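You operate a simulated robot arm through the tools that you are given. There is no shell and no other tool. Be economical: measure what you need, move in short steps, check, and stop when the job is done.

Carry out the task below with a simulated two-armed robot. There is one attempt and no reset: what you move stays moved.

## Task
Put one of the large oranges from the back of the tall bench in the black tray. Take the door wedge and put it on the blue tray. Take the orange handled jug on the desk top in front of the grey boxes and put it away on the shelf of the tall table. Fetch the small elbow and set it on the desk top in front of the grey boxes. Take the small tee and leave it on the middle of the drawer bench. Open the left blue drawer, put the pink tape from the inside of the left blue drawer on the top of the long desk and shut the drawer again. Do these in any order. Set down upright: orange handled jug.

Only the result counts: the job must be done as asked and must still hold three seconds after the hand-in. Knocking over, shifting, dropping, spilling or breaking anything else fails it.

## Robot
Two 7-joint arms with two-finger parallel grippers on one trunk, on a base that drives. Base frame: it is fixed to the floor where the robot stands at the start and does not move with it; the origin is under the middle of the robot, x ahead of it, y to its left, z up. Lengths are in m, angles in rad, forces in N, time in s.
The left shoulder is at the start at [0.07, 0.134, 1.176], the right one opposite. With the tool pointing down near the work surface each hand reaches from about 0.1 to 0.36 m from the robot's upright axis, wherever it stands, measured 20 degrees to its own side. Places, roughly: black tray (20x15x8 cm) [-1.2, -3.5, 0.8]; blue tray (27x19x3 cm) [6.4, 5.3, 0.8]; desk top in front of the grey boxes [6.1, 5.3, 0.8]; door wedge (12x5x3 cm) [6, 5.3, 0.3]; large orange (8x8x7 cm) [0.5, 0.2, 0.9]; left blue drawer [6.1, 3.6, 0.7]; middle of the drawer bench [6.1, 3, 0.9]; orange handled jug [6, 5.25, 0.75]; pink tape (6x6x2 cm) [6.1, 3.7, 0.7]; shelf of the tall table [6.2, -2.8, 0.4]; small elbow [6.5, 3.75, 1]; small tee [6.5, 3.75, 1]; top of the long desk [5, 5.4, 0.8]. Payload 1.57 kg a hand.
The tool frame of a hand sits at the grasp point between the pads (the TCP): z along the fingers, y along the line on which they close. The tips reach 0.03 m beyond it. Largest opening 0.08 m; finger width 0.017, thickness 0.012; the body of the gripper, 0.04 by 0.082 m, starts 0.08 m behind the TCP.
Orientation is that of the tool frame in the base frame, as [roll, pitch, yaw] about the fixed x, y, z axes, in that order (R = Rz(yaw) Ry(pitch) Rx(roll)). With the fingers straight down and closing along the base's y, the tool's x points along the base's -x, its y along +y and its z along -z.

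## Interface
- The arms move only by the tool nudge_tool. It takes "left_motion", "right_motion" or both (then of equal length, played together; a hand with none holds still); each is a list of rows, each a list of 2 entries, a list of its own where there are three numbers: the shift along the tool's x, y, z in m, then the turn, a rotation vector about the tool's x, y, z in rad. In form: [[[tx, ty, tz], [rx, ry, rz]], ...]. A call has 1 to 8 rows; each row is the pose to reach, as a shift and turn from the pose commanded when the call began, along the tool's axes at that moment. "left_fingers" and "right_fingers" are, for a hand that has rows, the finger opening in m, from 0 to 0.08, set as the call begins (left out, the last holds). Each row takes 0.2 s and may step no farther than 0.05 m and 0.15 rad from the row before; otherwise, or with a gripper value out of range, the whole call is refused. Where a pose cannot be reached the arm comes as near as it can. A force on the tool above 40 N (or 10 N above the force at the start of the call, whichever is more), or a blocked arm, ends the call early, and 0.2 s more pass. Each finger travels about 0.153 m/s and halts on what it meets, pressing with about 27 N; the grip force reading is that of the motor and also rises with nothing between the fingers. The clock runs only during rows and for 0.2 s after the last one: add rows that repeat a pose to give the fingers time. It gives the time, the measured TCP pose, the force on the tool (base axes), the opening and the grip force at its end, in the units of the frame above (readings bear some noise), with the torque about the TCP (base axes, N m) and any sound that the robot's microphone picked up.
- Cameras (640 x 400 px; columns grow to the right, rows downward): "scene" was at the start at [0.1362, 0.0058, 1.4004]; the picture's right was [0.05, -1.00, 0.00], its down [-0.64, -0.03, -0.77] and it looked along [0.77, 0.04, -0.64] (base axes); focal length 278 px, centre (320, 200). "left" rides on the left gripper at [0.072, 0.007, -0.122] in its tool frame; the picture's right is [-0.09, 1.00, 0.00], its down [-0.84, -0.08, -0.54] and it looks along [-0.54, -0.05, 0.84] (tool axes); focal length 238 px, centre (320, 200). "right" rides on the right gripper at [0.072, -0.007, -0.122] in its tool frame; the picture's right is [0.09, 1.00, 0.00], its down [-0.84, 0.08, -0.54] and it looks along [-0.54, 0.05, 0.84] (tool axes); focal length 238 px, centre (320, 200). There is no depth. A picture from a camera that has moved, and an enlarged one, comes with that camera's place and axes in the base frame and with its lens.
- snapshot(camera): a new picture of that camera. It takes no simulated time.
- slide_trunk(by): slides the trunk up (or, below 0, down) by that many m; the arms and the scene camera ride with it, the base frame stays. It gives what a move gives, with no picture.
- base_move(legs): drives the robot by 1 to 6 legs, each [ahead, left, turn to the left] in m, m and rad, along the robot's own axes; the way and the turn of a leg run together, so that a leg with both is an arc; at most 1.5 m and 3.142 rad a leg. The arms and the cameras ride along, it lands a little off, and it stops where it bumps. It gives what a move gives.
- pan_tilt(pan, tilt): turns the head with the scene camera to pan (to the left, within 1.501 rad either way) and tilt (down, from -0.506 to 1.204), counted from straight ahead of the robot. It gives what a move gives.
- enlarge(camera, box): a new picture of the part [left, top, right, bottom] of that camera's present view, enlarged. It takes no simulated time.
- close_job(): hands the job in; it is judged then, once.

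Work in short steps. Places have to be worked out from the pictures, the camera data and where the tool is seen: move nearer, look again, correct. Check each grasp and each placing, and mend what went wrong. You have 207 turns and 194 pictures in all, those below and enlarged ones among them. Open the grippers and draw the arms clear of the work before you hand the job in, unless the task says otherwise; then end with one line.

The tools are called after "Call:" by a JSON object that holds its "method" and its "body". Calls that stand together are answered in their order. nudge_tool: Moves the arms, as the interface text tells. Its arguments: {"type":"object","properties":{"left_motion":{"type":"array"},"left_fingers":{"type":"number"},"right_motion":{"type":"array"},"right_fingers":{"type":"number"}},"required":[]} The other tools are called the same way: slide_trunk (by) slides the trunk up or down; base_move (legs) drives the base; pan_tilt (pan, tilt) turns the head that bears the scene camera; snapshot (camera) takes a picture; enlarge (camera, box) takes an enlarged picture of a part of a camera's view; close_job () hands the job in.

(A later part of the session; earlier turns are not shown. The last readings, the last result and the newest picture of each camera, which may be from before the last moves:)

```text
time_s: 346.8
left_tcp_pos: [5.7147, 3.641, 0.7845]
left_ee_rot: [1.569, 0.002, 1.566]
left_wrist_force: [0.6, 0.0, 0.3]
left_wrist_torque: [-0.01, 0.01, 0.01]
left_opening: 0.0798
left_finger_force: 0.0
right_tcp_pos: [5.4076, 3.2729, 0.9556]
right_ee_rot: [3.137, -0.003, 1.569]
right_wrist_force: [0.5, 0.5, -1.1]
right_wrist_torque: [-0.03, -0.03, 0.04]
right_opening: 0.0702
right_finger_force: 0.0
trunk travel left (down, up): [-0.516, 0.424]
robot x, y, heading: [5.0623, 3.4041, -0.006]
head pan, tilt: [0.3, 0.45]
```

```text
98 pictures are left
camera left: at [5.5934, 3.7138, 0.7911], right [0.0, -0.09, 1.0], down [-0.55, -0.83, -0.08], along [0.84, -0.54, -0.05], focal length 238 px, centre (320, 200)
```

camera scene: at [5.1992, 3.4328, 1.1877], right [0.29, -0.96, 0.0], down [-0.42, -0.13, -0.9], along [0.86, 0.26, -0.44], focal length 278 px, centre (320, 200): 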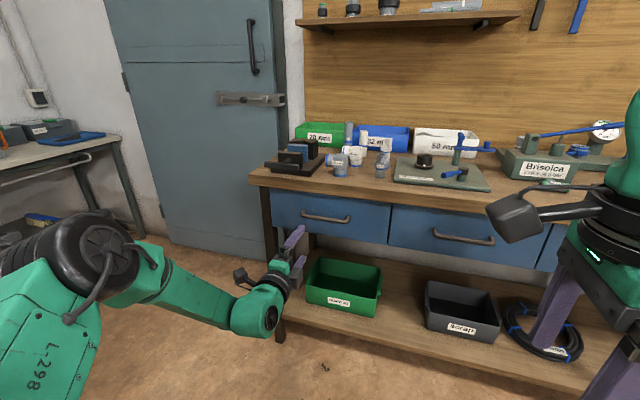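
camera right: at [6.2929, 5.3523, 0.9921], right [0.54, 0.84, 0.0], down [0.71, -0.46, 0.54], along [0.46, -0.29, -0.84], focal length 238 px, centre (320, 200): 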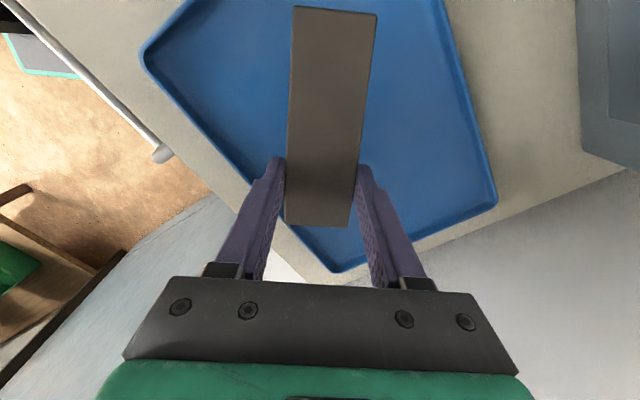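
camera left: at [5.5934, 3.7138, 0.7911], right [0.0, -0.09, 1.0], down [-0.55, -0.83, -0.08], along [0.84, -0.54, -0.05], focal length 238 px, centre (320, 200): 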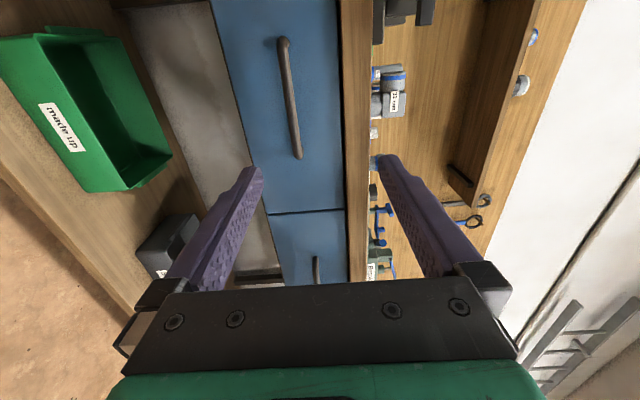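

Handle bar: y 3.58–3.72, z≈0.748, x≈5.935. I'll lower 3.8 cm and drive forward to just short of it.

Call:
{"method": "slide_trunk", "body": {"by": -0.038}}

Call:
{"method": "base_move", "body": {"legs": [[0.16, 0.008, 0.005]]}}

Call:
{"method": "snapshot", "body": {"camera": "left"}}

Call:
{"method": "snapshot", "body": {"camera": "scene"}}

```text
time_s: 347.6
left_tcp_pos: [5.7144, 3.6425, 0.7466]
left_ee_rot: [1.568, 0.0, 1.565]
left_wrist_force: [0.0, 0.1, 0.0]
left_wrist_torque: [-0.01, 0.06, 0.0]
left_opening: 0.08
left_finger_force: 0.0
right_tcp_pos: [5.407, 3.2726, 0.9183]
right_ee_rot: [3.139, -0.002, 1.569]
right_wrist_force: [0.5, 0.1, 0.3]
right_wrist_torque: [0.03, -0.03, -0.02]
right_opening: 0.0705
right_finger_force: 0.0
trunk travel left (down, up): [-0.478, 0.462]
robot x, y, heading: [5.0585, 3.4056, -0.011]
head pan, tilt: [0.3, 0.45]
```

```text
time_s: 349.1
left_tcp_pos: [5.8735, 3.6502, 0.746]
left_ee_rot: [1.569, 0.003, 1.568]
left_wrist_force: [-0.6, -0.5, 0.4]
left_wrist_torque: [0.02, 0.02, 0.02]
left_opening: 0.0802
left_finger_force: 0.1
right_tcp_pos: [5.5685, 3.2821, 0.9181]
right_ee_rot: [3.139, -0.003, 1.57]
right_wrist_force: [-0.4, -0.2, -0.2]
right_wrist_torque: [0.03, 0.03, 0.02]
right_opening: 0.0701
right_finger_force: 0.1
trunk travel left (down, up): [-0.478, 0.462]
robot x, y, heading: [5.2197, 3.4117, 0.003]
head pan, tilt: [0.3, 0.45]
```

```text
97 pictures are left
camera left: at [5.7532, 3.7226, 0.7527], right [0.0, -0.09, 1.0], down [-0.54, -0.84, -0.08], along [0.84, -0.54, -0.05], focal length 238 px, centre (320, 200)
```

left: 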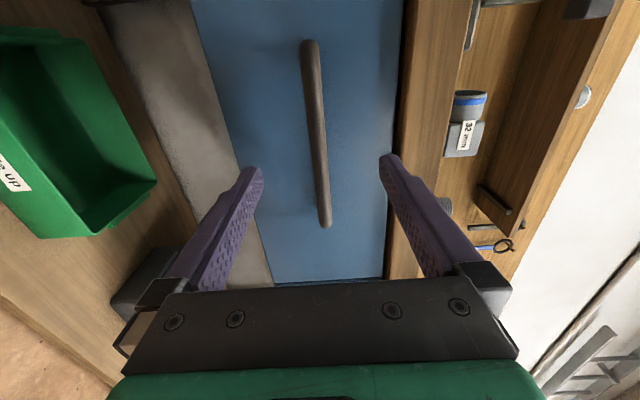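

```text
96 pictures are left
camera scene: at [5.36, 3.4407, 1.1496], right [0.29, -0.96, 0.0], down [-0.42, -0.13, -0.9], along [0.86, 0.26, -0.44], focal length 278 px, centre (320, 200)
```

scene: 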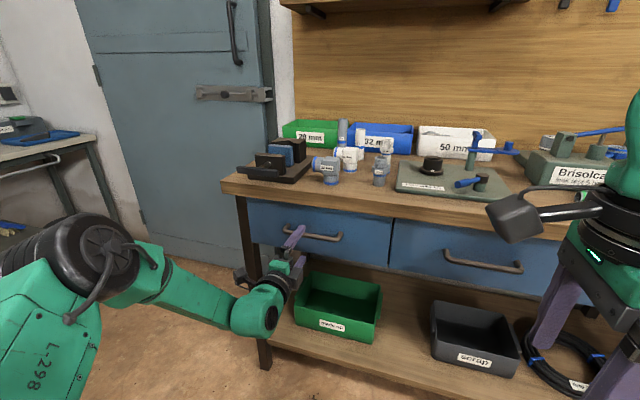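

The bar is centred vertically between the fingers, at x≈5.93. I'll advance 4.5 cm and close on it.

Call:
{"method": "base_move", "body": {"legs": [[0.047, 0, 0]]}}

Call:
{"method": "nudge_tool", "body": {"left_motion": [[[0, 0, 0], [0, 0, 0]], [[0, 0, 0], [0, 0, 0]], [[0, 0, 0], [0, 0, 0]], [[0, 0, 0], [0, 0, 0]]], "left_fingers": 0.0}}

Call:
{"method": "snapshot", "body": {"camera": "left"}}

```text
time_s: 350.0
left_tcp_pos: [5.9231, 3.6506, 0.7456]
left_ee_rot: [1.569, 0.002, 1.569]
left_wrist_force: [0.7, 0.3, 0.1]
left_wrist_torque: [0.02, -0.02, -0.03]
left_opening: 0.0801
left_finger_force: 0.1
right_tcp_pos: [5.6173, 3.2826, 0.917]
right_ee_rot: [3.139, -0.004, 1.572]
right_wrist_force: [0.1, -0.3, 0.1]
right_wrist_torque: [0.0, 0.02, 0.02]
right_opening: 0.0704
right_finger_force: 0.0
trunk travel left (down, up): [-0.478, 0.462]
robot x, y, heading: [5.2663, 3.4124, 0.002]
head pan, tilt: [0.3, 0.45]
```

```text
time_s: 351.0
left_tcp_pos: [5.9216, 3.6528, 0.7433]
left_ee_rot: [1.573, 0.002, 1.571]
left_wrist_force: [-7.4, -2.2, -8.1]
left_wrist_torque: [0.06, 0.17, 0.35]
left_opening: 0.0137
left_finger_force: 30.2
right_tcp_pos: [5.6168, 3.2815, 0.9181]
right_ee_rot: [3.139, -0.003, 1.572]
right_wrist_force: [0.3, 0.2, -0.1]
right_wrist_torque: [-0.01, -0.01, 0.02]
right_opening: 0.0699
right_finger_force: 0.1
trunk travel left (down, up): [-0.478, 0.462]
robot x, y, heading: [5.2707, 3.4111, -0.001]
head pan, tilt: [0.3, 0.45]
```

```text
95 pictures are left
camera left: at [5.7997, 3.7234, 0.752], right [0.0, -0.09, 1.0], down [-0.54, -0.84, -0.08], along [0.84, -0.54, -0.05], focal length 238 px, centre (320, 200)
```

left: 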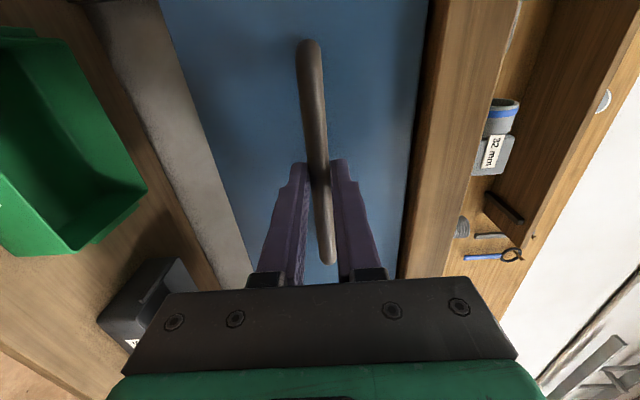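

The bar is gripped (0.0137). I'll pull by driving back 0.12 and check.

Call:
{"method": "base_move", "body": {"legs": [[-0.12, 0, 0]]}}

Call:
{"method": "snapshot", "body": {"camera": "scene"}}

```text
time_s: 352.2
left_tcp_pos: [5.8014, 3.6513, 0.7451]
left_ee_rot: [1.569, 0.003, 1.57]
left_wrist_force: [2.1, 1.4, -8.5]
left_wrist_torque: [0.11, 0.09, -0.4]
left_opening: 0.0136
left_finger_force: 30.5
right_tcp_pos: [5.4966, 3.2825, 0.9171]
right_ee_rot: [3.14, -0.002, 1.573]
right_wrist_force: [-0.2, -0.9, -0.4]
right_wrist_torque: [-0.01, -0.01, 0.02]
right_opening: 0.0699
right_finger_force: 0.0
trunk travel left (down, up): [-0.478, 0.462]
robot x, y, heading: [5.1453, 3.4113, -0.0]
head pan, tilt: [0.3, 0.45]
```

```text
94 pictures are left
camera scene: at [5.2881, 3.4418, 1.1494], right [0.29, -0.96, 0.0], down [-0.42, -0.13, -0.9], along [0.86, 0.26, -0.44], focal length 278 px, centre (320, 200)
```

scene: 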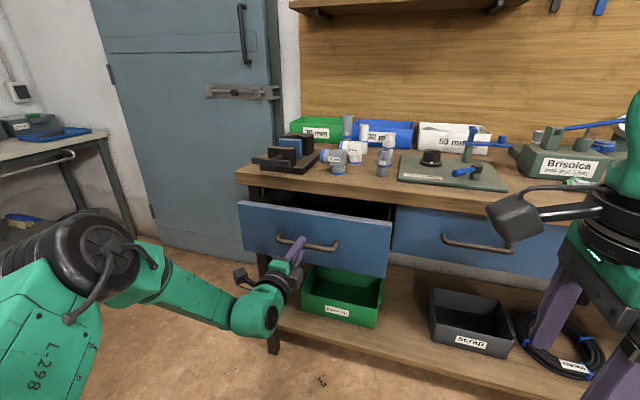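

The drawer slides. I'll pull 0.15 more.

Call:
{"method": "base_move", "body": {"legs": [[-0.15, 0, 0]]}}

Call:
{"method": "slide_trunk", "body": {"by": 0.0}}

Call:
{"method": "snapshot", "body": {"camera": "scene"}}

```text
time_s: 353.6
left_tcp_pos: [5.6514, 3.652, 0.7451]
left_ee_rot: [1.574, 0.0, 1.57]
left_wrist_force: [2.3, -2.4, -9.1]
left_wrist_torque: [0.05, 0.09, -0.59]
left_opening: 0.0134
left_finger_force: 30.0
right_tcp_pos: [5.347, 3.2825, 0.9168]
right_ee_rot: [3.14, -0.001, 1.572]
right_wrist_force: [0.4, 1.0, -0.6]
right_wrist_torque: [-0.01, 0.01, -0.01]
right_opening: 0.0701
right_finger_force: 0.0
trunk travel left (down, up): [-0.478, 0.462]
robot x, y, heading: [4.9976, 3.4127, 0.002]
head pan, tilt: [0.3, 0.45]
```

```text
time_s: 354.1
left_tcp_pos: [5.6499, 3.651, 0.7449]
left_ee_rot: [1.573, 0.0, 1.569]
left_wrist_force: [0.6, -0.8, -4.6]
left_wrist_torque: [0.03, 0.11, 0.25]
left_opening: 0.0138
left_finger_force: 29.8
right_tcp_pos: [5.3458, 3.2812, 0.9175]
right_ee_rot: [3.14, -0.004, 1.572]
right_wrist_force: [-0.1, -0.2, -0.2]
right_wrist_torque: [0.01, -0.02, 0.0]
right_opening: 0.07
right_finger_force: 0.1
trunk travel left (down, up): [-0.478, 0.462]
robot x, y, heading: [4.9985, 3.4093, -0.002]
head pan, tilt: [0.3, 0.45]
```

```text
93 pictures are left
camera scene: at [5.1371, 3.4414, 1.1496], right [0.29, -0.96, 0.0], down [-0.42, -0.13, -0.9], along [0.86, 0.27, -0.44], focal length 278 px, centre (320, 200)
```

scene: 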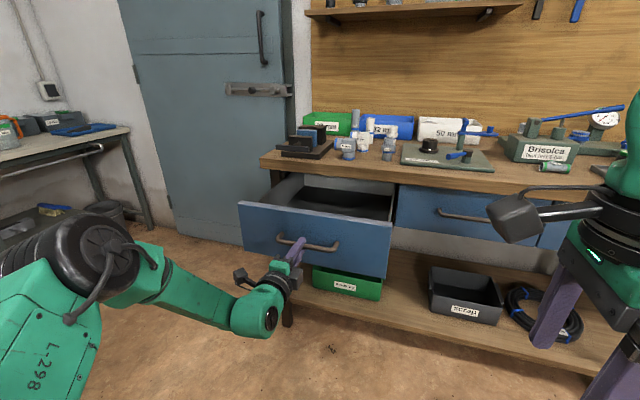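

Open 0.27 m. I'll release the handle, back off and look inside from higher up.

Call:
{"method": "nudge_tool", "body": {"left_motion": [[[0, 0, 0], [0, 0, 0]], [[0, 0, 0], [0, 0, 0]]], "left_fingers": 0.06}}

Call:
{"method": "base_move", "body": {"legs": [[-0.12, 0, 0]]}}

Call:
{"method": "slide_trunk", "body": {"by": 0.35}}

Call:
{"method": "pan_tilt", "body": {"pan": 0.25, "tilt": 0.65}}

Call:
{"method": "snapshot", "body": {"camera": "scene"}}

```text
time_s: 354.7
left_tcp_pos: [5.6506, 3.652, 0.7473]
left_ee_rot: [1.567, 0.0, 1.568]
left_wrist_force: [0.7, 0.5, -0.2]
left_wrist_torque: [0.01, -0.02, -0.02]
left_opening: 0.0603
left_finger_force: 0.1
right_tcp_pos: [5.3462, 3.2817, 0.9181]
right_ee_rot: [3.14, -0.002, 1.571]
right_wrist_force: [-0.3, 0.7, -0.6]
right_wrist_torque: [-0.01, 0.01, 0.0]
right_opening: 0.07
right_finger_force: 0.0
trunk travel left (down, up): [-0.478, 0.462]
robot x, y, heading: [4.9943, 3.414, 0.002]
head pan, tilt: [0.3, 0.45]
```

```text
time_s: 355.9
left_tcp_pos: [5.5284, 3.6518, 0.7466]
left_ee_rot: [1.569, 0.001, 1.57]
left_wrist_force: [-0.6, -0.6, 0.2]
left_wrist_torque: [0.0, 0.04, 0.0]
left_opening: 0.06
left_finger_force: 0.0
right_tcp_pos: [5.224, 3.2822, 0.9178]
right_ee_rot: [3.138, -0.003, 1.572]
right_wrist_force: [0.2, -0.2, 0.8]
right_wrist_torque: [0.01, -0.01, 0.03]
right_opening: 0.0699
right_finger_force: 0.1
trunk travel left (down, up): [-0.478, 0.462]
robot x, y, heading: [4.8782, 3.4142, -0.002]
head pan, tilt: [0.3, 0.45]
```

```text
time_s: 359.3
left_tcp_pos: [5.5291, 3.6512, 1.0957]
left_ee_rot: [1.568, 0.0, 1.569]
left_wrist_force: [0.1, -0.4, 0.7]
left_wrist_torque: [-0.01, 0.03, 0.01]
left_opening: 0.0599
left_finger_force: 0.0
right_tcp_pos: [5.2248, 3.2818, 1.2667]
right_ee_rot: [3.137, -0.003, 1.574]
right_wrist_force: [0.7, 0.5, 0.4]
right_wrist_torque: [-0.05, 0.0, 0.02]
right_opening: 0.0699
right_finger_force: 0.0
trunk travel left (down, up): [-0.828, 0.112]
robot x, y, heading: [4.8759, 3.4114, 0.002]
head pan, tilt: [0.3, 0.45]
```

```text
time_s: 360.1
left_tcp_pos: [5.5302, 3.6514, 1.0969]
left_ee_rot: [1.568, 0.001, 1.569]
left_wrist_force: [0.6, -0.8, 0.3]
left_wrist_torque: [0.01, 0.02, 0.0]
left_opening: 0.06
left_finger_force: 0.1
right_tcp_pos: [5.2251, 3.2826, 1.2679]
right_ee_rot: [3.139, -0.004, 1.574]
right_wrist_force: [-0.1, 0.1, 0.7]
right_wrist_torque: [-0.02, 0.01, 0.0]
right_opening: 0.0702
right_finger_force: 0.1
trunk travel left (down, up): [-0.828, 0.112]
robot x, y, heading: [4.8772, 3.4115, -0.002]
head pan, tilt: [0.25, 0.649]
```

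```text
92 pictures are left
camera scene: at [5.0114, 3.4356, 1.482], right [0.25, -0.97, 0.0], down [-0.59, -0.15, -0.8], along [0.77, 0.2, -0.6], focal length 278 px, centre (320, 200)
```

scene: 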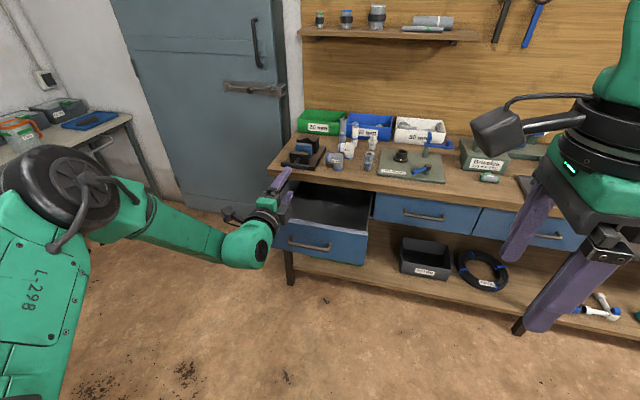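

Call:
{"method": "enlarge", "body": {"camera": "scene", "box": [265, 165, 393, 245]}}

```text
5.00 times, centred on (329, 205) of scene
camera zoom: at [5.0114, 3.4356, 1.482], right [0.25, -0.97, 0.0], down [-0.59, -0.15, -0.8], along [0.77, 0.2, -0.6], focal length 1389 px, centre (275, 175)
```

zoom: 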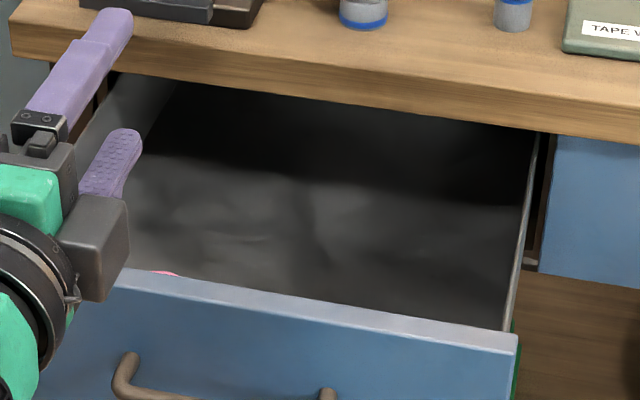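

The pink tape peeks out just behind the drawer front, near y≈3.74. I'll bring the tool-down right hand above it for a close look.

Call:
{"method": "base_move", "body": {"legs": [[0, 0.46, 0], [0.45, 0, 0]]}}

Call:
{"method": "nudge_tool", "body": {"right_motion": [[[0, 0.03, 0.03], [0, 0, 0]], [[0, 0.06, 0.06], [0, 0, 0]], [[0, 0.09, 0.09], [0, 0, 0]], [[0, 0.11, 0.12], [0, 0, 0]], [[0, 0.11, 0.15], [0, 0, 0]]], "right_fingers": 0.08}}

Call:
{"method": "snapshot", "body": {"camera": "right"}}

Call:
{"method": "pan_tilt", "body": {"pan": -0.1, "tilt": 0.9}}

Call:
{"method": "snapshot", "body": {"camera": "scene"}}

```text
time_s: 365.1
left_tcp_pos: [5.9768, 4.1007, 1.0974]
left_ee_rot: [1.569, 0.0, 1.555]
left_wrist_force: [0.0, -0.5, 0.5]
left_wrist_torque: [-0.01, -0.02, 0.05]
left_opening: 0.06
left_finger_force: 0.1
right_tcp_pos: [5.6675, 3.734, 1.2685]
right_ee_rot: [3.135, -0.006, 1.558]
right_wrist_force: [-0.3, 0.3, 0.8]
right_wrist_torque: [0.01, -0.02, -0.01]
right_opening: 0.0699
right_finger_force: 0.0
trunk travel left (down, up): [-0.828, 0.112]
robot x, y, heading: [5.3225, 3.8689, -0.014]
head pan, tilt: [0.25, 0.649]
```

```text
time_s: 366.3
left_tcp_pos: [5.9792, 4.1003, 1.096]
left_ee_rot: [1.57, 0.001, 1.555]
left_wrist_force: [0.5, 0.1, -0.6]
left_wrist_torque: [0.02, -0.02, 0.01]
left_opening: 0.0601
left_finger_force: 0.0
right_tcp_pos: [5.779, 3.7331, 1.1182]
right_ee_rot: [3.138, -0.005, 1.561]
right_wrist_force: [-0.5, 0.2, 0.2]
right_wrist_torque: [0.01, 0.02, 0.02]
right_opening: 0.0797
right_finger_force: 0.1
trunk travel left (down, up): [-0.828, 0.112]
robot x, y, heading: [5.3222, 3.8678, -0.02]
head pan, tilt: [0.25, 0.649]
```

```text
90 pictures are left
camera right: at [5.7724, 3.8041, 1.2405], right [1.0, 0.08, 0.0], down [0.07, -0.84, 0.54], along [0.05, -0.54, -0.84], focal length 238 px, centre (320, 200)
```

right: 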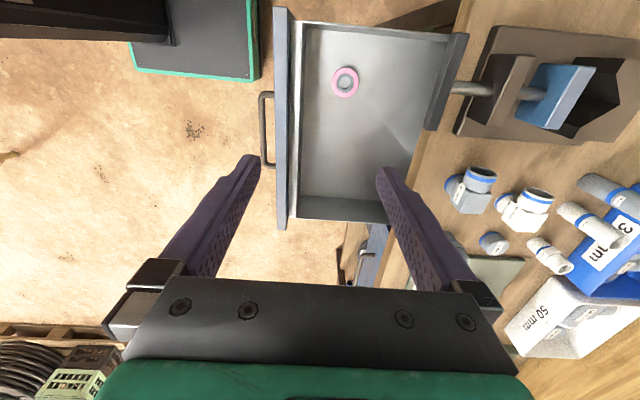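

```text
time_s: 367.2
left_tcp_pos: [5.979, 4.0997, 1.0965]
left_ee_rot: [1.567, 0.0, 1.556]
left_wrist_force: [-0.2, 0.6, -0.8]
left_wrist_torque: [0.02, -0.03, 0.0]
left_opening: 0.0601
left_finger_force: 0.0
right_tcp_pos: [5.7796, 3.734, 1.119]
right_ee_rot: [3.138, 0.0, 1.561]
right_wrist_force: [0.6, -0.2, 0.6]
right_wrist_torque: [0.03, -0.03, 0.01]
right_opening: 0.08
right_finger_force: 0.0
trunk travel left (down, up): [-0.828, 0.112]
robot x, y, heading: [5.3205, 3.8676, -0.014]
head pan, tilt: [-0.099, 0.901]
```

```text
89 pictures are left
camera scene: at [5.4491, 3.8619, 1.4615], right [-0.11, -0.99, 0.0], down [-0.78, 0.09, -0.62], along [0.62, -0.07, -0.78], focal length 278 px, centre (320, 200)
```

scene: 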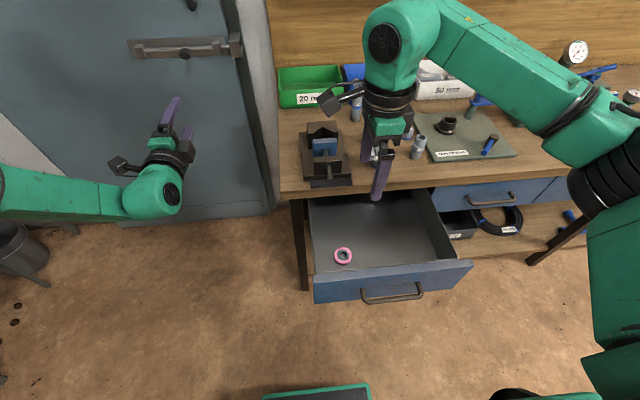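

The tape is at about [5.830, 3.748], on a drawer floor near z 0.69. I'll shift the right hand over it and lower the trunk 0.3.

Call:
{"method": "nudge_tool", "body": {"right_motion": [[[0.007, 0.025, 0], [0, 0, 0]], [[0.0145, 0.05, 0], [0, 0, 0]], [[0.0145, 0.05, 0], [0, 0, 0]]]}}

Call:
{"method": "slide_trunk", "body": {"by": -0.28}}

Call:
{"method": "snapshot", "body": {"camera": "right"}}

Call:
{"method": "snapshot", "body": {"camera": "scene"}}

```text
time_s: 368.0
left_tcp_pos: [5.979, 4.099, 1.0959]
left_ee_rot: [1.571, -0.001, 1.556]
left_wrist_force: [-0.7, -0.5, 0.1]
left_wrist_torque: [0.02, 0.01, 0.0]
left_opening: 0.06
left_finger_force: 0.1
right_tcp_pos: [5.8288, 3.7462, 1.12]
right_ee_rot: [3.138, -0.004, 1.559]
right_wrist_force: [0.1, -0.4, 0.0]
right_wrist_torque: [-0.01, -0.01, 0.0]
right_opening: 0.08
right_finger_force: 0.1
trunk travel left (down, up): [-0.828, 0.112]
robot x, y, heading: [5.322, 3.8753, -0.018]
head pan, tilt: [-0.099, 0.901]
```

```text
time_s: 370.8
left_tcp_pos: [5.979, 4.1002, 0.8164]
left_ee_rot: [1.568, 0.001, 1.555]
left_wrist_force: [0.5, -0.4, -0.4]
left_wrist_torque: [-0.01, 0.0, 0.04]
left_opening: 0.0597
left_finger_force: 0.1
right_tcp_pos: [5.8294, 3.7456, 0.8401]
right_ee_rot: [3.139, -0.002, 1.561]
right_wrist_force: [-0.9, -0.5, -0.7]
right_wrist_torque: [0.0, 0.01, 0.01]
right_opening: 0.0802
right_finger_force: 0.1
trunk travel left (down, up): [-0.548, 0.392]
robot x, y, heading: [5.3218, 3.8736, -0.016]
head pan, tilt: [-0.099, 0.901]
```

```text
88 pictures are left
camera right: at [5.822, 3.8177, 0.9622], right [1.0, 0.08, 0.0], down [0.07, -0.84, 0.54], along [0.05, -0.54, -0.84], focal length 238 px, centre (320, 200)
```

right: 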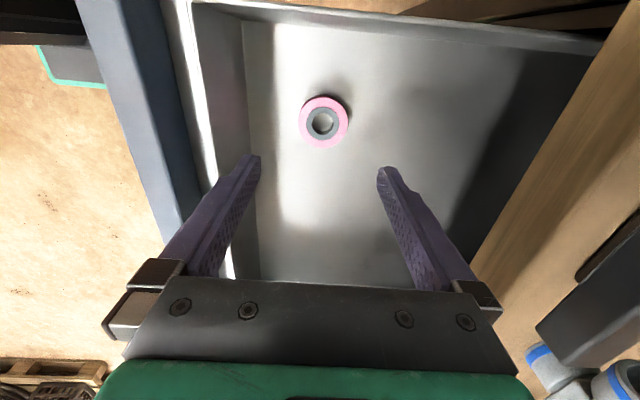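

```text
87 pictures are left
camera scene: at [5.449, 3.8617, 1.1815], right [-0.11, -0.99, 0.0], down [-0.78, 0.09, -0.62], along [0.62, -0.07, -0.78], focal length 278 px, centre (320, 200)
```

scene: 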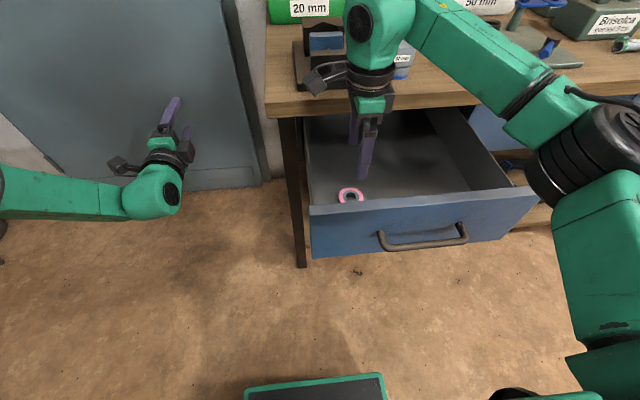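

Aligned within a few millimetres. I'll correct and lower 0.113.

Call:
{"method": "nudge_tool", "body": {"right_motion": [[[0.0055, 0.002, 0], [0, 0, 0]], [[0.0055, 0.002, 0], [0, 0, 0]]]}}

Call:
{"method": "slide_trunk", "body": {"by": -0.09}}

Call:
{"method": "snapshot", "body": {"camera": "right"}}

```text
time_s: 371.4
left_tcp_pos: [5.9798, 4.0997, 0.8163]
left_ee_rot: [1.57, -0.001, 1.556]
left_wrist_force: [0.3, 0.7, 0.7]
left_wrist_torque: [0.02, -0.02, 0.02]
left_opening: 0.0599
left_finger_force: 0.0
right_tcp_pos: [5.8315, 3.7519, 0.8393]
right_ee_rot: [3.137, -0.004, 1.56]
right_wrist_force: [-0.3, 0.3, -0.5]
right_wrist_torque: [0.01, -0.03, 0.01]
right_opening: 0.0799
right_finger_force: 0.1
trunk travel left (down, up): [-0.548, 0.392]
robot x, y, heading: [5.3213, 3.8714, -0.013]
head pan, tilt: [-0.099, 0.901]
```

```text
time_s: 372.6
left_tcp_pos: [5.9784, 4.0996, 0.7262]
left_ee_rot: [1.568, 0.0, 1.553]
left_wrist_force: [0.3, 0.0, 0.2]
left_wrist_torque: [0.0, -0.01, -0.02]
left_opening: 0.06
left_finger_force: 0.0
right_tcp_pos: [5.8302, 3.7526, 0.7489]
right_ee_rot: [3.139, -0.004, 1.561]
right_wrist_force: [0.2, -0.5, -0.3]
right_wrist_torque: [0.01, -0.01, 0.01]
right_opening: 0.08
right_finger_force: 0.0
trunk travel left (down, up): [-0.458, 0.482]
robot x, y, heading: [5.3229, 3.8721, -0.014]
head pan, tilt: [-0.099, 0.901]
```

```text
86 pictures are left
camera right: at [5.824, 3.8232, 0.8722], right [1.0, 0.08, 0.0], down [0.07, -0.84, 0.54], along [0.05, -0.54, -0.84], focal length 238 px, centre (320, 200)
```

right: 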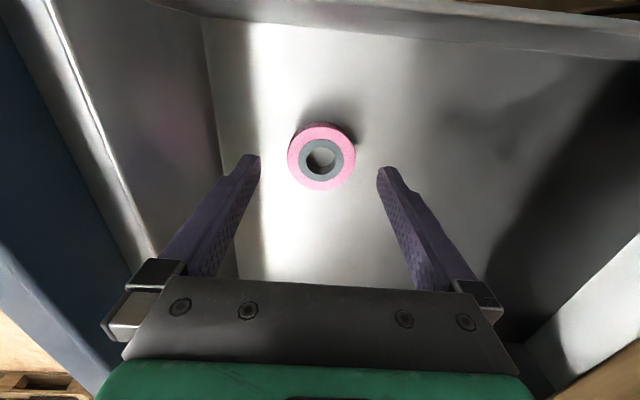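

The tape is centred. I'll lower 2.3 cm and close.

Call:
{"method": "nudge_tool", "body": {"right_motion": [[[0, 0, 0.012], [0, 0, 0]], [[0, 0, 0.023], [0, 0, 0]], [[0, 0, 0.023], [0, 0, 0]]]}}

Call:
{"method": "nudge_tool", "body": {"right_motion": [[[0, 0, 0], [0, 0, 0]], [[0, 0, 0], [0, 0, 0]], [[0, 0, 0], [0, 0, 0]]], "right_fingers": 0.04}}

Call:
{"method": "slide_trunk", "body": {"by": 0.1}}

Call:
{"method": "snapshot", "body": {"camera": "right"}}

```text
time_s: 373.4
left_tcp_pos: [5.979, 4.0992, 0.7266]
left_ee_rot: [1.567, 0.0, 1.555]
left_wrist_force: [0.5, -0.3, 0.3]
left_wrist_torque: [0.02, -0.01, -0.01]
left_opening: 0.0601
left_finger_force: 0.0
right_tcp_pos: [5.8308, 3.7522, 0.7253]
right_ee_rot: [3.139, -0.003, 1.56]
right_wrist_force: [0.5, 1.0, 0.2]
right_wrist_torque: [0.01, -0.01, 0.03]
right_opening: 0.0804
right_finger_force: 0.1
trunk travel left (down, up): [-0.458, 0.482]
robot x, y, heading: [5.3226, 3.8679, -0.016]
head pan, tilt: [-0.099, 0.901]
```

```text
time_s: 374.2
left_tcp_pos: [5.9795, 4.0999, 0.7265]
left_ee_rot: [1.568, 0.002, 1.554]
left_wrist_force: [0.1, 0.5, 0.4]
left_wrist_torque: [-0.01, 0.03, 0.03]
left_opening: 0.0599
left_finger_force: 0.1
right_tcp_pos: [5.8311, 3.7516, 0.7262]
right_ee_rot: [3.139, -0.003, 1.559]
right_wrist_force: [-0.1, 0.6, 0.5]
right_wrist_torque: [0.02, -0.02, -0.02]
right_opening: 0.04
right_finger_force: 0.0
trunk travel left (down, up): [-0.458, 0.482]
robot x, y, heading: [5.3231, 3.8675, -0.013]
head pan, tilt: [-0.099, 0.901]
```

```text
time_s: 375.6
left_tcp_pos: [5.9794, 4.0995, 0.8262]
left_ee_rot: [1.571, 0.0, 1.557]
left_wrist_force: [0.1, 0.1, -0.3]
left_wrist_torque: [0.01, 0.03, -0.04]
left_opening: 0.0599
left_finger_force: 0.1
right_tcp_pos: [5.8308, 3.7521, 0.8259]
right_ee_rot: [3.138, -0.004, 1.559]
right_wrist_force: [0.3, 0.4, -0.7]
right_wrist_torque: [0.0, 0.01, 0.01]
right_opening: 0.0399
right_finger_force: 0.0
trunk travel left (down, up): [-0.558, 0.382]
robot x, y, heading: [5.3204, 3.8684, -0.015]
head pan, tilt: [-0.099, 0.901]
```

```text
85 pictures are left
camera right: at [5.8246, 3.8233, 0.9484], right [1.0, 0.08, 0.0], down [0.07, -0.84, 0.54], along [0.05, -0.54, -0.84], focal length 238 px, centre (320, 200)
```

right: 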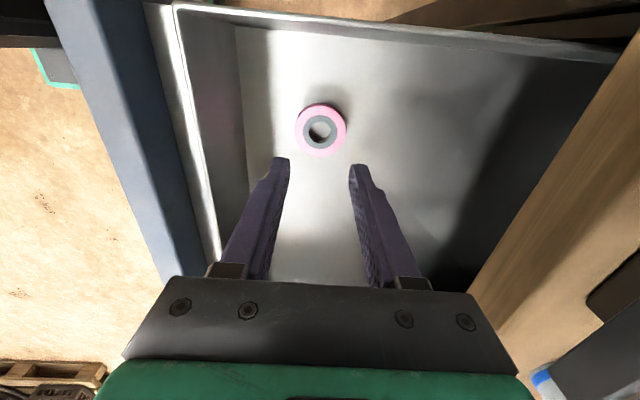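

The fingers closed above the tape, which really sits lower (top ≈0.688). I'll reopen, return and go 2.5 cm deeper.

Call:
{"method": "nudge_tool", "body": {"right_motion": [[[-0.003, 0.001, 0], [0, 0, 0]], [[-0.003, 0.001, 0], [0, 0, 0]]], "right_fingers": 0.08}}

Call:
{"method": "slide_trunk", "body": {"by": -0.1}}

Call:
{"method": "nudge_tool", "body": {"right_motion": [[[0, 0, 0.01], [0, 0, 0]], [[0, 0, 0.02], [0, 0, 0]], [[0, 0, 0.024], [0, 0, 0]]]}}

Call:
{"method": "snapshot", "body": {"camera": "right"}}

```text
time_s: 376.2
left_tcp_pos: [5.9787, 4.1008, 0.8258]
left_ee_rot: [1.569, -0.001, 1.554]
left_wrist_force: [-0.4, -0.1, 0.2]
left_wrist_torque: [0.05, 0.02, 0.0]
left_opening: 0.0602
left_finger_force: 0.1
right_tcp_pos: [5.8321, 3.7485, 0.8252]
right_ee_rot: [3.136, -0.003, 1.561]
right_wrist_force: [-0.5, -0.1, -0.4]
right_wrist_torque: [0.02, 0.0, -0.02]
right_opening: 0.0799
right_finger_force: 0.0
trunk travel left (down, up): [-0.558, 0.382]
robot x, y, heading: [5.3222, 3.8695, -0.012]
head pan, tilt: [-0.099, 0.901]
```

```text
time_s: 377.5
left_tcp_pos: [5.979, 4.1008, 0.7268]
left_ee_rot: [1.569, -0.001, 1.555]
left_wrist_force: [0.9, -0.1, 0.2]
left_wrist_torque: [0.0, 0.0, -0.02]
left_opening: 0.0601
left_finger_force: 0.1
right_tcp_pos: [5.8315, 3.7482, 0.7268]
right_ee_rot: [3.138, -0.006, 1.562]
right_wrist_force: [0.2, 0.4, 0.2]
right_wrist_torque: [0.01, 0.01, 0.0]
right_opening: 0.08
right_finger_force: 0.1
trunk travel left (down, up): [-0.458, 0.482]
robot x, y, heading: [5.3294, 3.8684, -0.016]
head pan, tilt: [-0.099, 0.901]
```

```text
time_s: 378.3
left_tcp_pos: [5.9754, 4.0993, 0.7301]
left_ee_rot: [1.566, 0.002, 1.555]
left_wrist_force: [1.0, 0.2, 0.6]
left_wrist_torque: [0.01, 0.03, -0.01]
left_opening: 0.0602
left_finger_force: 0.1
right_tcp_pos: [5.8292, 3.7494, 0.7086]
right_ee_rot: [3.13, -0.007, 1.561]
right_wrist_force: [3.0, -6.3, 38.0]
right_wrist_torque: [-0.37, 1.64, 0.27]
right_opening: 0.0775
right_finger_force: 0.1
trunk travel left (down, up): [-0.458, 0.482]
robot x, y, heading: [5.3187, 3.8658, -0.014]
head pan, tilt: [-0.099, 0.901]
```

```text
84 pictures are left
camera right: at [5.822, 3.8201, 0.831], right [1.0, 0.08, 0.01], down [0.06, -0.84, 0.54], along [0.05, -0.54, -0.84], focal length 238 px, centre (320, 200)
```

right: 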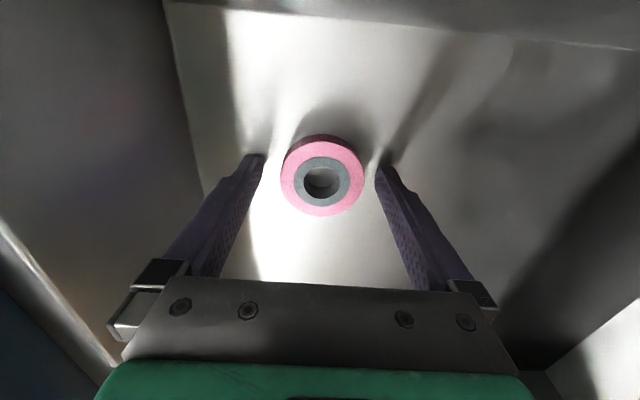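

The tips have reached the drawer floor. I'll lift 4 mm to relieve it and close.

Call:
{"method": "nudge_tool", "body": {"right_motion": [[[0, 0, -0.003], [0, 0, 0]], [[0, 0, -0.003], [0, 0, 0]]]}}

Call:
{"method": "nudge_tool", "body": {"right_motion": [[[0, 0, 0], [0, 0, 0]], [[0, 0, 0], [0, 0, 0]], [[0, 0, 0], [0, 0, 0]]], "right_fingers": 0.04}}

```text
time_s: 378.9
left_tcp_pos: [5.9764, 4.0998, 0.7296]
left_ee_rot: [1.566, 0.0, 1.555]
left_wrist_force: [-0.9, 0.2, -0.6]
left_wrist_torque: [0.02, 0.04, 0.02]
left_opening: 0.0599
left_finger_force: 0.1
right_tcp_pos: [5.8292, 3.7494, 0.7084]
right_ee_rot: [3.134, -0.002, 1.561]
right_wrist_force: [2.1, -6.3, 35.2]
right_wrist_torque: [-0.28, 1.55, 0.34]
right_opening: 0.0778
right_finger_force: 0.2
trunk travel left (down, up): [-0.458, 0.482]
robot x, y, heading: [5.3217, 3.8712, -0.012]
head pan, tilt: [-0.099, 0.901]
```

```text
time_s: 379.7
left_tcp_pos: [5.9763, 4.1001, 0.7298]
left_ee_rot: [1.565, -0.002, 1.555]
left_wrist_force: [1.1, -0.1, 0.2]
left_wrist_torque: [0.03, -0.01, 0.02]
left_opening: 0.06
left_finger_force: 0.0
right_tcp_pos: [5.8281, 3.7483, 0.7071]
right_ee_rot: [3.133, -0.005, 1.559]
right_wrist_force: [0.1, -4.8, 33.4]
right_wrist_torque: [-0.26, 1.19, -0.01]
right_opening: 0.0545
right_finger_force: 27.2
trunk travel left (down, up): [-0.458, 0.482]
robot x, y, heading: [5.3245, 3.8701, -0.015]
head pan, tilt: [-0.099, 0.901]
```

Tape gripped at 0.0545. I'll lift out.

Call:
{"method": "nudge_tool", "body": {"right_motion": [[[0, 0, -0.02], [0, 0, 0]], [[0, 0, -0.04], [0, 0, 0]], [[0, 0, -0.04], [0, 0, 0]]]}}

Call:
{"method": "slide_trunk", "body": {"by": 0.2}}

Call:
{"method": "snapshot", "body": {"camera": "right"}}

Call:
{"method": "snapshot", "body": {"camera": "scene"}}

```text
time_s: 380.5
left_tcp_pos: [5.9794, 4.1, 0.7262]
left_ee_rot: [1.571, 0.001, 1.555]
left_wrist_force: [-0.6, -0.3, 0.4]
left_wrist_torque: [0.0, -0.02, -0.03]
left_opening: 0.0599
left_finger_force: 0.1
right_tcp_pos: [5.8312, 3.7498, 0.7449]
right_ee_rot: [3.141, -0.001, 1.56]
right_wrist_force: [0.1, 0.0, -0.6]
right_wrist_torque: [-0.02, -0.02, 0.0]
right_opening: 0.0545
right_finger_force: 27.1
trunk travel left (down, up): [-0.458, 0.482]
robot x, y, heading: [5.319, 3.8707, -0.016]
head pan, tilt: [-0.099, 0.901]
```

```text
time_s: 382.7
left_tcp_pos: [5.9792, 4.0996, 0.9264]
left_ee_rot: [1.573, 0.002, 1.555]
left_wrist_force: [-0.6, -0.4, -0.3]
left_wrist_torque: [0.0, 0.01, -0.01]
left_opening: 0.0598
left_finger_force: 0.1
right_tcp_pos: [5.8324, 3.7491, 0.9443]
right_ee_rot: [3.138, -0.003, 1.56]
right_wrist_force: [0.1, 0.3, 1.0]
right_wrist_torque: [0.0, -0.01, -0.03]
right_opening: 0.055
right_finger_force: 27.4
trunk travel left (down, up): [-0.658, 0.282]
robot x, y, heading: [5.3221, 3.8676, -0.013]
head pan, tilt: [-0.099, 0.901]
```

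```text
83 pictures are left
camera right: at [5.8255, 3.8208, 1.0673], right [1.0, 0.08, 0.0], down [0.07, -0.84, 0.54], along [0.05, -0.54, -0.84], focal length 238 px, centre (320, 200)
```

right: 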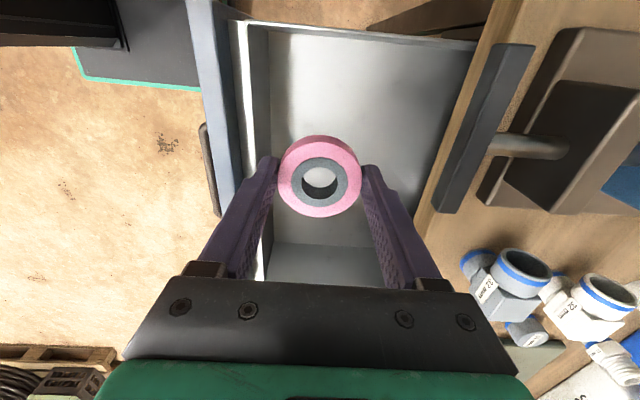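

```text
82 pictures are left
camera scene: at [5.4493, 3.8617, 1.2913], right [-0.11, -0.99, 0.0], down [-0.78, 0.09, -0.62], along [0.62, -0.07, -0.78], focal length 278 px, centre (320, 200)
```

scene: 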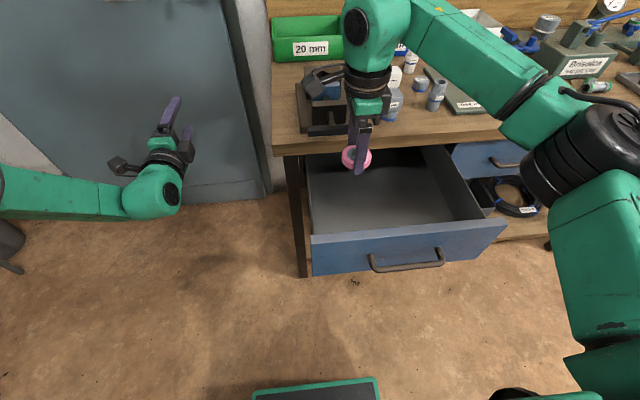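

Tape held. To shut the drawer I'll push with the closed left fingers above the handle: back off, line up at y≈3.65, lower to z≈0.795.

Call:
{"method": "base_move", "body": {"legs": [[-0.5, 0, 0.014], [0, -0.45, 0]]}}

Call:
{"method": "nudge_tool", "body": {"left_motion": [[[0, 0, 0], [0, 0, 0]], [[0, 0, 0], [0, 0, 0]], [[0, 0, 0], [0, 0, 0]]], "left_fingers": 0.0}}

Call:
{"method": "slide_trunk", "body": {"by": -0.131}}

Call:
{"method": "pan_tilt", "body": {"pan": 0.25, "tilt": 0.5}}

Call:
{"method": "snapshot", "body": {"camera": "scene"}}

Call:
{"method": "snapshot", "body": {"camera": "left"}}

```text
time_s: 387.9
left_tcp_pos: [5.4705, 3.6705, 0.9262]
left_ee_rot: [1.568, 0.0, 1.574]
left_wrist_force: [0.4, 0.7, 0.1]
left_wrist_torque: [-0.04, -0.04, 0.0]
left_opening: 0.0602
left_finger_force: 0.1
right_tcp_pos: [5.3315, 3.3175, 0.9452]
right_ee_rot: [3.139, -0.004, 1.578]
right_wrist_force: [-0.4, 1.0, 0.4]
right_wrist_torque: [0.0, -0.03, -0.01]
right_opening: 0.0547
right_finger_force: 26.9
trunk travel left (down, up): [-0.658, 0.282]
robot x, y, heading: [4.8195, 3.4285, 0.003]
head pan, tilt: [-0.099, 0.901]
```

```text
time_s: 388.7
left_tcp_pos: [5.4709, 3.6708, 0.9259]
left_ee_rot: [1.57, 0.001, 1.574]
left_wrist_force: [-0.3, -0.1, -0.2]
left_wrist_torque: [-0.03, -0.02, 0.03]
left_opening: 0.0
left_finger_force: 21.3
right_tcp_pos: [5.3301, 3.3171, 0.945]
right_ee_rot: [3.139, -0.002, 1.578]
right_wrist_force: [0.6, 0.5, 0.6]
right_wrist_torque: [-0.03, -0.01, 0.01]
right_opening: 0.0546
right_finger_force: 27.1
trunk travel left (down, up): [-0.658, 0.282]
robot x, y, heading: [4.8199, 3.426, 0.003]
head pan, tilt: [-0.099, 0.901]
```

```text
time_s: 390.3
left_tcp_pos: [5.4712, 3.6693, 0.7958]
left_ee_rot: [1.568, 0.0, 1.574]
left_wrist_force: [-0.3, 0.2, -0.6]
left_wrist_torque: [-0.01, 0.0, -0.02]
left_opening: 0.0
left_finger_force: 21.3
right_tcp_pos: [5.3292, 3.3176, 0.8143]
right_ee_rot: [3.138, -0.005, 1.577]
right_wrist_force: [0.2, 0.1, 1.1]
right_wrist_torque: [-0.02, 0.0, 0.02]
right_opening: 0.0548
right_finger_force: 27.3
trunk travel left (down, up): [-0.527, 0.413]
robot x, y, heading: [4.8185, 3.4284, 0.005]
head pan, tilt: [-0.099, 0.901]
```

```text
time_s: 391.2
left_tcp_pos: [5.4713, 3.6699, 0.7961]
left_ee_rot: [1.57, 0.002, 1.574]
left_wrist_force: [0.4, 0.0, -0.2]
left_wrist_torque: [0.02, 0.0, -0.01]
left_opening: 0.0001
left_finger_force: 20.8
right_tcp_pos: [5.3299, 3.3163, 0.8139]
right_ee_rot: [3.139, -0.003, 1.578]
right_wrist_force: [0.1, 1.0, -0.4]
right_wrist_torque: [0.01, 0.01, 0.01]
right_opening: 0.0544
right_finger_force: 27.8
trunk travel left (down, up): [-0.527, 0.413]
robot x, y, heading: [4.8164, 3.4267, 0.01]
head pan, tilt: [0.25, 0.499]
```

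```text
81 pictures are left
camera scene: at [4.9583, 3.4514, 1.1942], right [0.25, -0.97, 0.0], down [-0.46, -0.12, -0.88], along [0.85, 0.22, -0.48], focal length 278 px, centre (320, 200)
```

scene: 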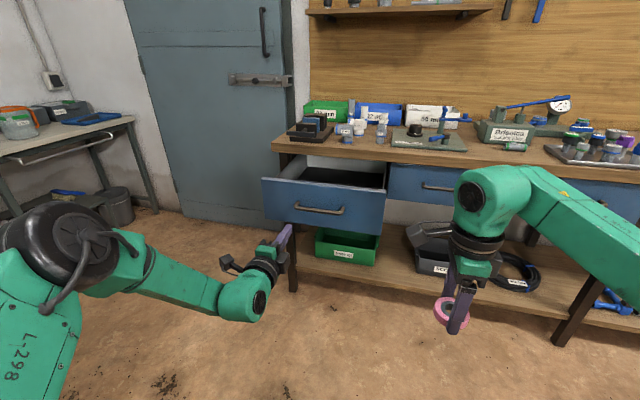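

```text
80 pictures are left
camera left: at [5.3495, 3.7407, 0.802], right [0.0, -0.09, 1.0], down [-0.54, -0.84, -0.08], along [0.84, -0.54, -0.05], focal length 238 px, centre (320, 200)
```

left: 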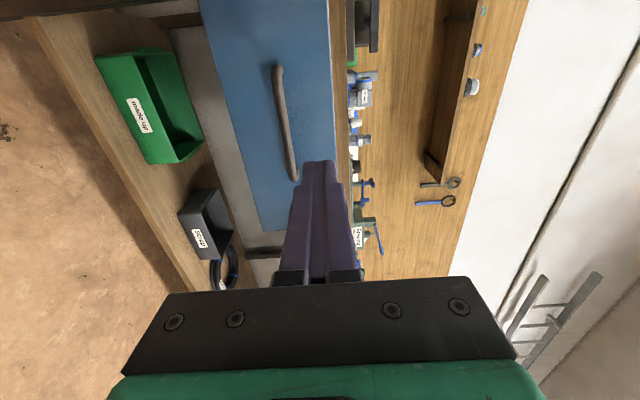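

The fingers are near the drawer's top edge, so I'll lower 1.2 cm, then advance to near contact.

Call:
{"method": "slide_trunk", "body": {"by": -0.012}}

Call:
{"method": "base_move", "body": {"legs": [[0.18, 0, 0]]}}

Call:
{"method": "snapshot", "body": {"camera": "left"}}

```text
time_s: 391.8
left_tcp_pos: [5.4699, 3.6696, 0.7834]
left_ee_rot: [1.569, 0.0, 1.575]
left_wrist_force: [-0.1, -0.3, 0.3]
left_wrist_torque: [0.04, -0.03, 0.01]
left_opening: 0.0
left_finger_force: 21.8
right_tcp_pos: [5.33, 3.3163, 0.8016]
right_ee_rot: [3.137, -0.004, 1.578]
right_wrist_force: [0.4, 0.0, -1.0]
right_wrist_torque: [-0.02, 0.0, 0.0]
right_opening: 0.0549
right_finger_force: 27.2
trunk travel left (down, up): [-0.515, 0.425]
robot x, y, heading: [4.8186, 3.4284, 0.002]
head pan, tilt: [0.25, 0.499]
```

```text
time_s: 393.3
left_tcp_pos: [5.6483, 3.6702, 0.7818]
left_ee_rot: [1.571, -0.001, 1.573]
left_wrist_force: [0.1, 1.1, 0.5]
left_wrist_torque: [0.03, -0.01, -0.05]
left_opening: 0.0
left_finger_force: 21.6
right_tcp_pos: [5.507, 3.3167, 0.8016]
right_ee_rot: [3.138, -0.003, 1.578]
right_wrist_force: [-1.3, -0.1, -0.3]
right_wrist_torque: [0.05, 0.0, 0.0]
right_opening: 0.0545
right_finger_force: 27.1
trunk travel left (down, up): [-0.515, 0.425]
robot x, y, heading: [4.9945, 3.4303, 0.0]
head pan, tilt: [0.25, 0.499]
```

```text
79 pictures are left
camera left: at [5.5268, 3.7406, 0.7897], right [0.0, -0.09, 1.0], down [-0.54, -0.84, -0.08], along [0.84, -0.54, -0.05], focal length 238 px, centre (320, 200)
```

left: 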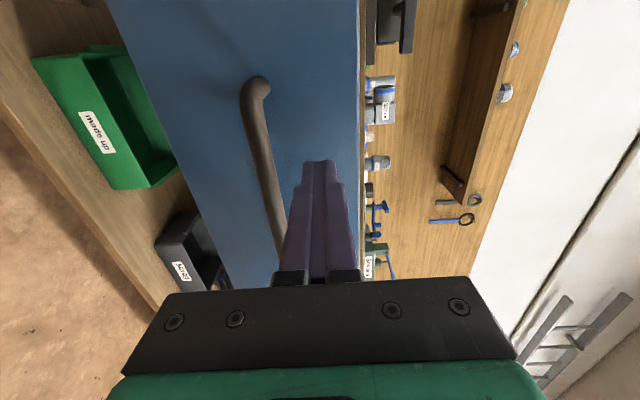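

Fingers are above the bar and aimed at the front panel. I'll push forward 0.25.

Call:
{"method": "base_move", "body": {"legs": [[0.25, 0, 0]]}}

Call:
{"method": "snapshot", "body": {"camera": "left"}}

Call:
{"method": "snapshot", "body": {"camera": "scene"}}

```text
time_s: 395.1
left_tcp_pos: [5.9021, 3.6656, 0.7816]
left_ee_rot: [1.572, -0.001, 1.568]
left_wrist_force: [0.7, -0.2, 0.2]
left_wrist_torque: [0.01, -0.05, -0.01]
left_opening: 0.0001
left_finger_force: 21.1
right_tcp_pos: [5.7578, 3.315, 0.8016]
right_ee_rot: [3.137, -0.004, 1.573]
right_wrist_force: [-0.7, 0.7, -0.4]
right_wrist_torque: [0.02, 0.01, 0.03]
right_opening: 0.0546
right_finger_force: 26.7
trunk travel left (down, up): [-0.515, 0.425]
robot x, y, heading: [5.2454, 3.4254, -0.0]
head pan, tilt: [0.25, 0.499]
```

```text
78 pictures are left
camera left: at [5.7809, 3.738, 0.7897], right [0.0, -0.09, 1.0], down [-0.55, -0.83, -0.08], along [0.84, -0.54, -0.05], focal length 238 px, centre (320, 200)
```

left: 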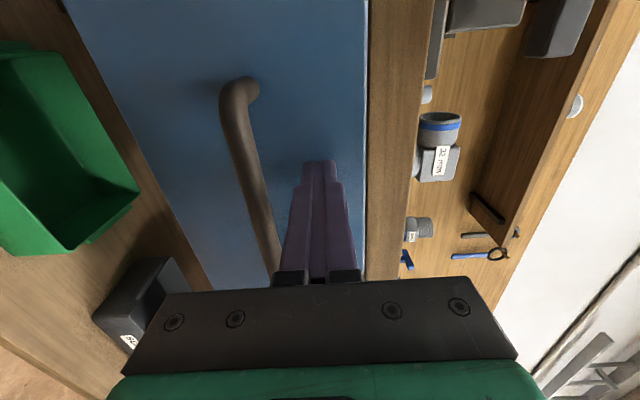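

```text
77 pictures are left
camera scene: at [5.3879, 3.4515, 1.1822], right [0.25, -0.97, 0.0], down [-0.46, -0.12, -0.88], along [0.85, 0.22, -0.48], focal length 278 px, centre (320, 200)
```

scene: 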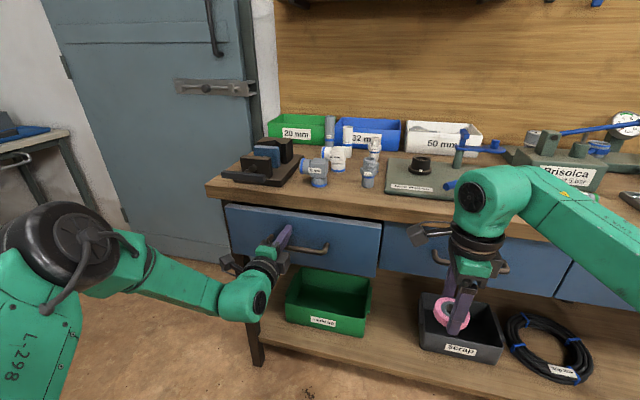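

Nearly shut. I'll push a bit more and watch the force.

Call:
{"method": "base_move", "body": {"legs": [[0.025, 0, 0]]}}

Call:
{"method": "nudge_tool", "body": {"left_motion": [[[0, 0, 0.005], [0, 0, 0]], [[0, 0, 0.01], [0, 0, 0]]]}}

Call:
{"method": "enlarge", "body": {"camera": "scene", "box": [200, 170, 440, 320]}}

```text
time_s: 395.9
left_tcp_pos: [5.9252, 3.6649, 0.7834]
left_ee_rot: [1.57, 0.0, 1.567]
left_wrist_force: [0.6, 0.2, 0.1]
left_wrist_torque: [0.0, 0.01, 0.01]
left_opening: 0.0
left_finger_force: 20.6
right_tcp_pos: [5.7837, 3.3136, 0.8021]
right_ee_rot: [3.138, -0.003, 1.573]
right_wrist_force: [-0.2, 0.3, -0.5]
right_wrist_torque: [0.05, 0.02, 0.03]
right_opening: 0.0546
right_finger_force: 27.2
trunk travel left (down, up): [-0.515, 0.425]
robot x, y, heading: [5.2712, 3.4251, 0.0]
head pan, tilt: [0.25, 0.499]
```

```text
time_s: 396.5
left_tcp_pos: [5.9336, 3.6668, 0.7867]
left_ee_rot: [1.571, -0.001, 1.566]
left_wrist_force: [-1.0, -1.0, 0.1]
left_wrist_torque: [0.01, 0.0, -0.03]
left_opening: 0.0001
left_finger_force: 21.1
left hand out of reach, approached as far as the arm can: row 1, 2
right_tcp_pos: [5.7833, 3.3145, 0.8025]
right_ee_rot: [3.138, -0.003, 1.574]
right_wrist_force: [-0.3, -0.1, -0.1]
right_wrist_torque: [0.0, -0.01, 0.0]
right_opening: 0.0549
right_finger_force: 26.8
trunk travel left (down, up): [-0.515, 0.425]
robot x, y, heading: [5.2742, 3.4299, -0.001]
head pan, tilt: [0.25, 0.499]
```

```text
2.67 times, centred on (320, 245) of scene
camera zoom: at [5.412, 3.4513, 1.1823], right [0.24, -0.97, 0.0], down [-0.46, -0.12, -0.88], along [0.85, 0.21, -0.48], focal length 741 px, centre (320, 80)
```

zoom: 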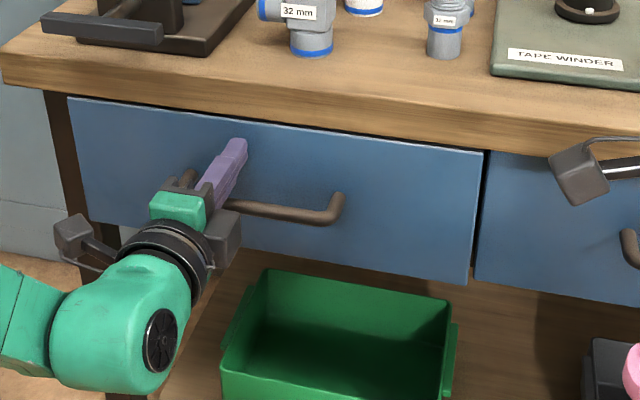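

It still looks slightly proud of the neighbouring drawer. I'll push another 1.5 cm.

Call:
{"method": "base_move", "body": {"legs": [[0.015, 0, 0]]}}

Call:
{"method": "enlarge", "body": {"camera": "scene", "box": [200, 170, 440, 320]}}

```text
time_s: 397.4
left_tcp_pos: [5.9442, 3.6664, 0.7885]
left_ee_rot: [1.564, 0.001, 1.567]
left_wrist_force: [-4.2, 0.0, 3.1]
left_wrist_torque: [0.07, 0.0, 0.01]
left_opening: 0.0001
left_finger_force: 21.2
right_tcp_pos: [5.7968, 3.3144, 0.8019]
right_ee_rot: [3.139, 0.0, 1.574]
right_wrist_force: [-0.7, 0.2, -0.1]
right_wrist_torque: [-0.03, -0.01, -0.02]
right_opening: 0.0547
right_finger_force: 26.8
trunk travel left (down, up): [-0.515, 0.425]
robot x, y, heading: [5.2894, 3.4281, -0.003]
head pan, tilt: [0.25, 0.499]
stopped in leg 1: the force on the tool passed its limit (the readings are from after the stop); the commanded pose is now the measured one
```

```text
2.67 times, centred on (320, 245) of scene
camera zoom: at [5.4244, 3.4514, 1.1825], right [0.25, -0.97, 0.0], down [-0.46, -0.12, -0.88], along [0.85, 0.22, -0.48], focal length 741 px, centre (320, 80)
```

zoom: 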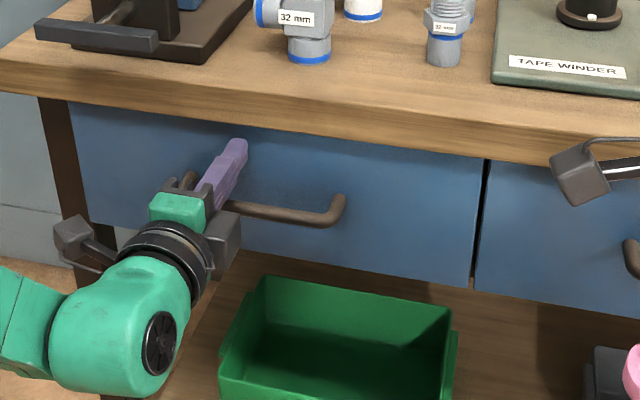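

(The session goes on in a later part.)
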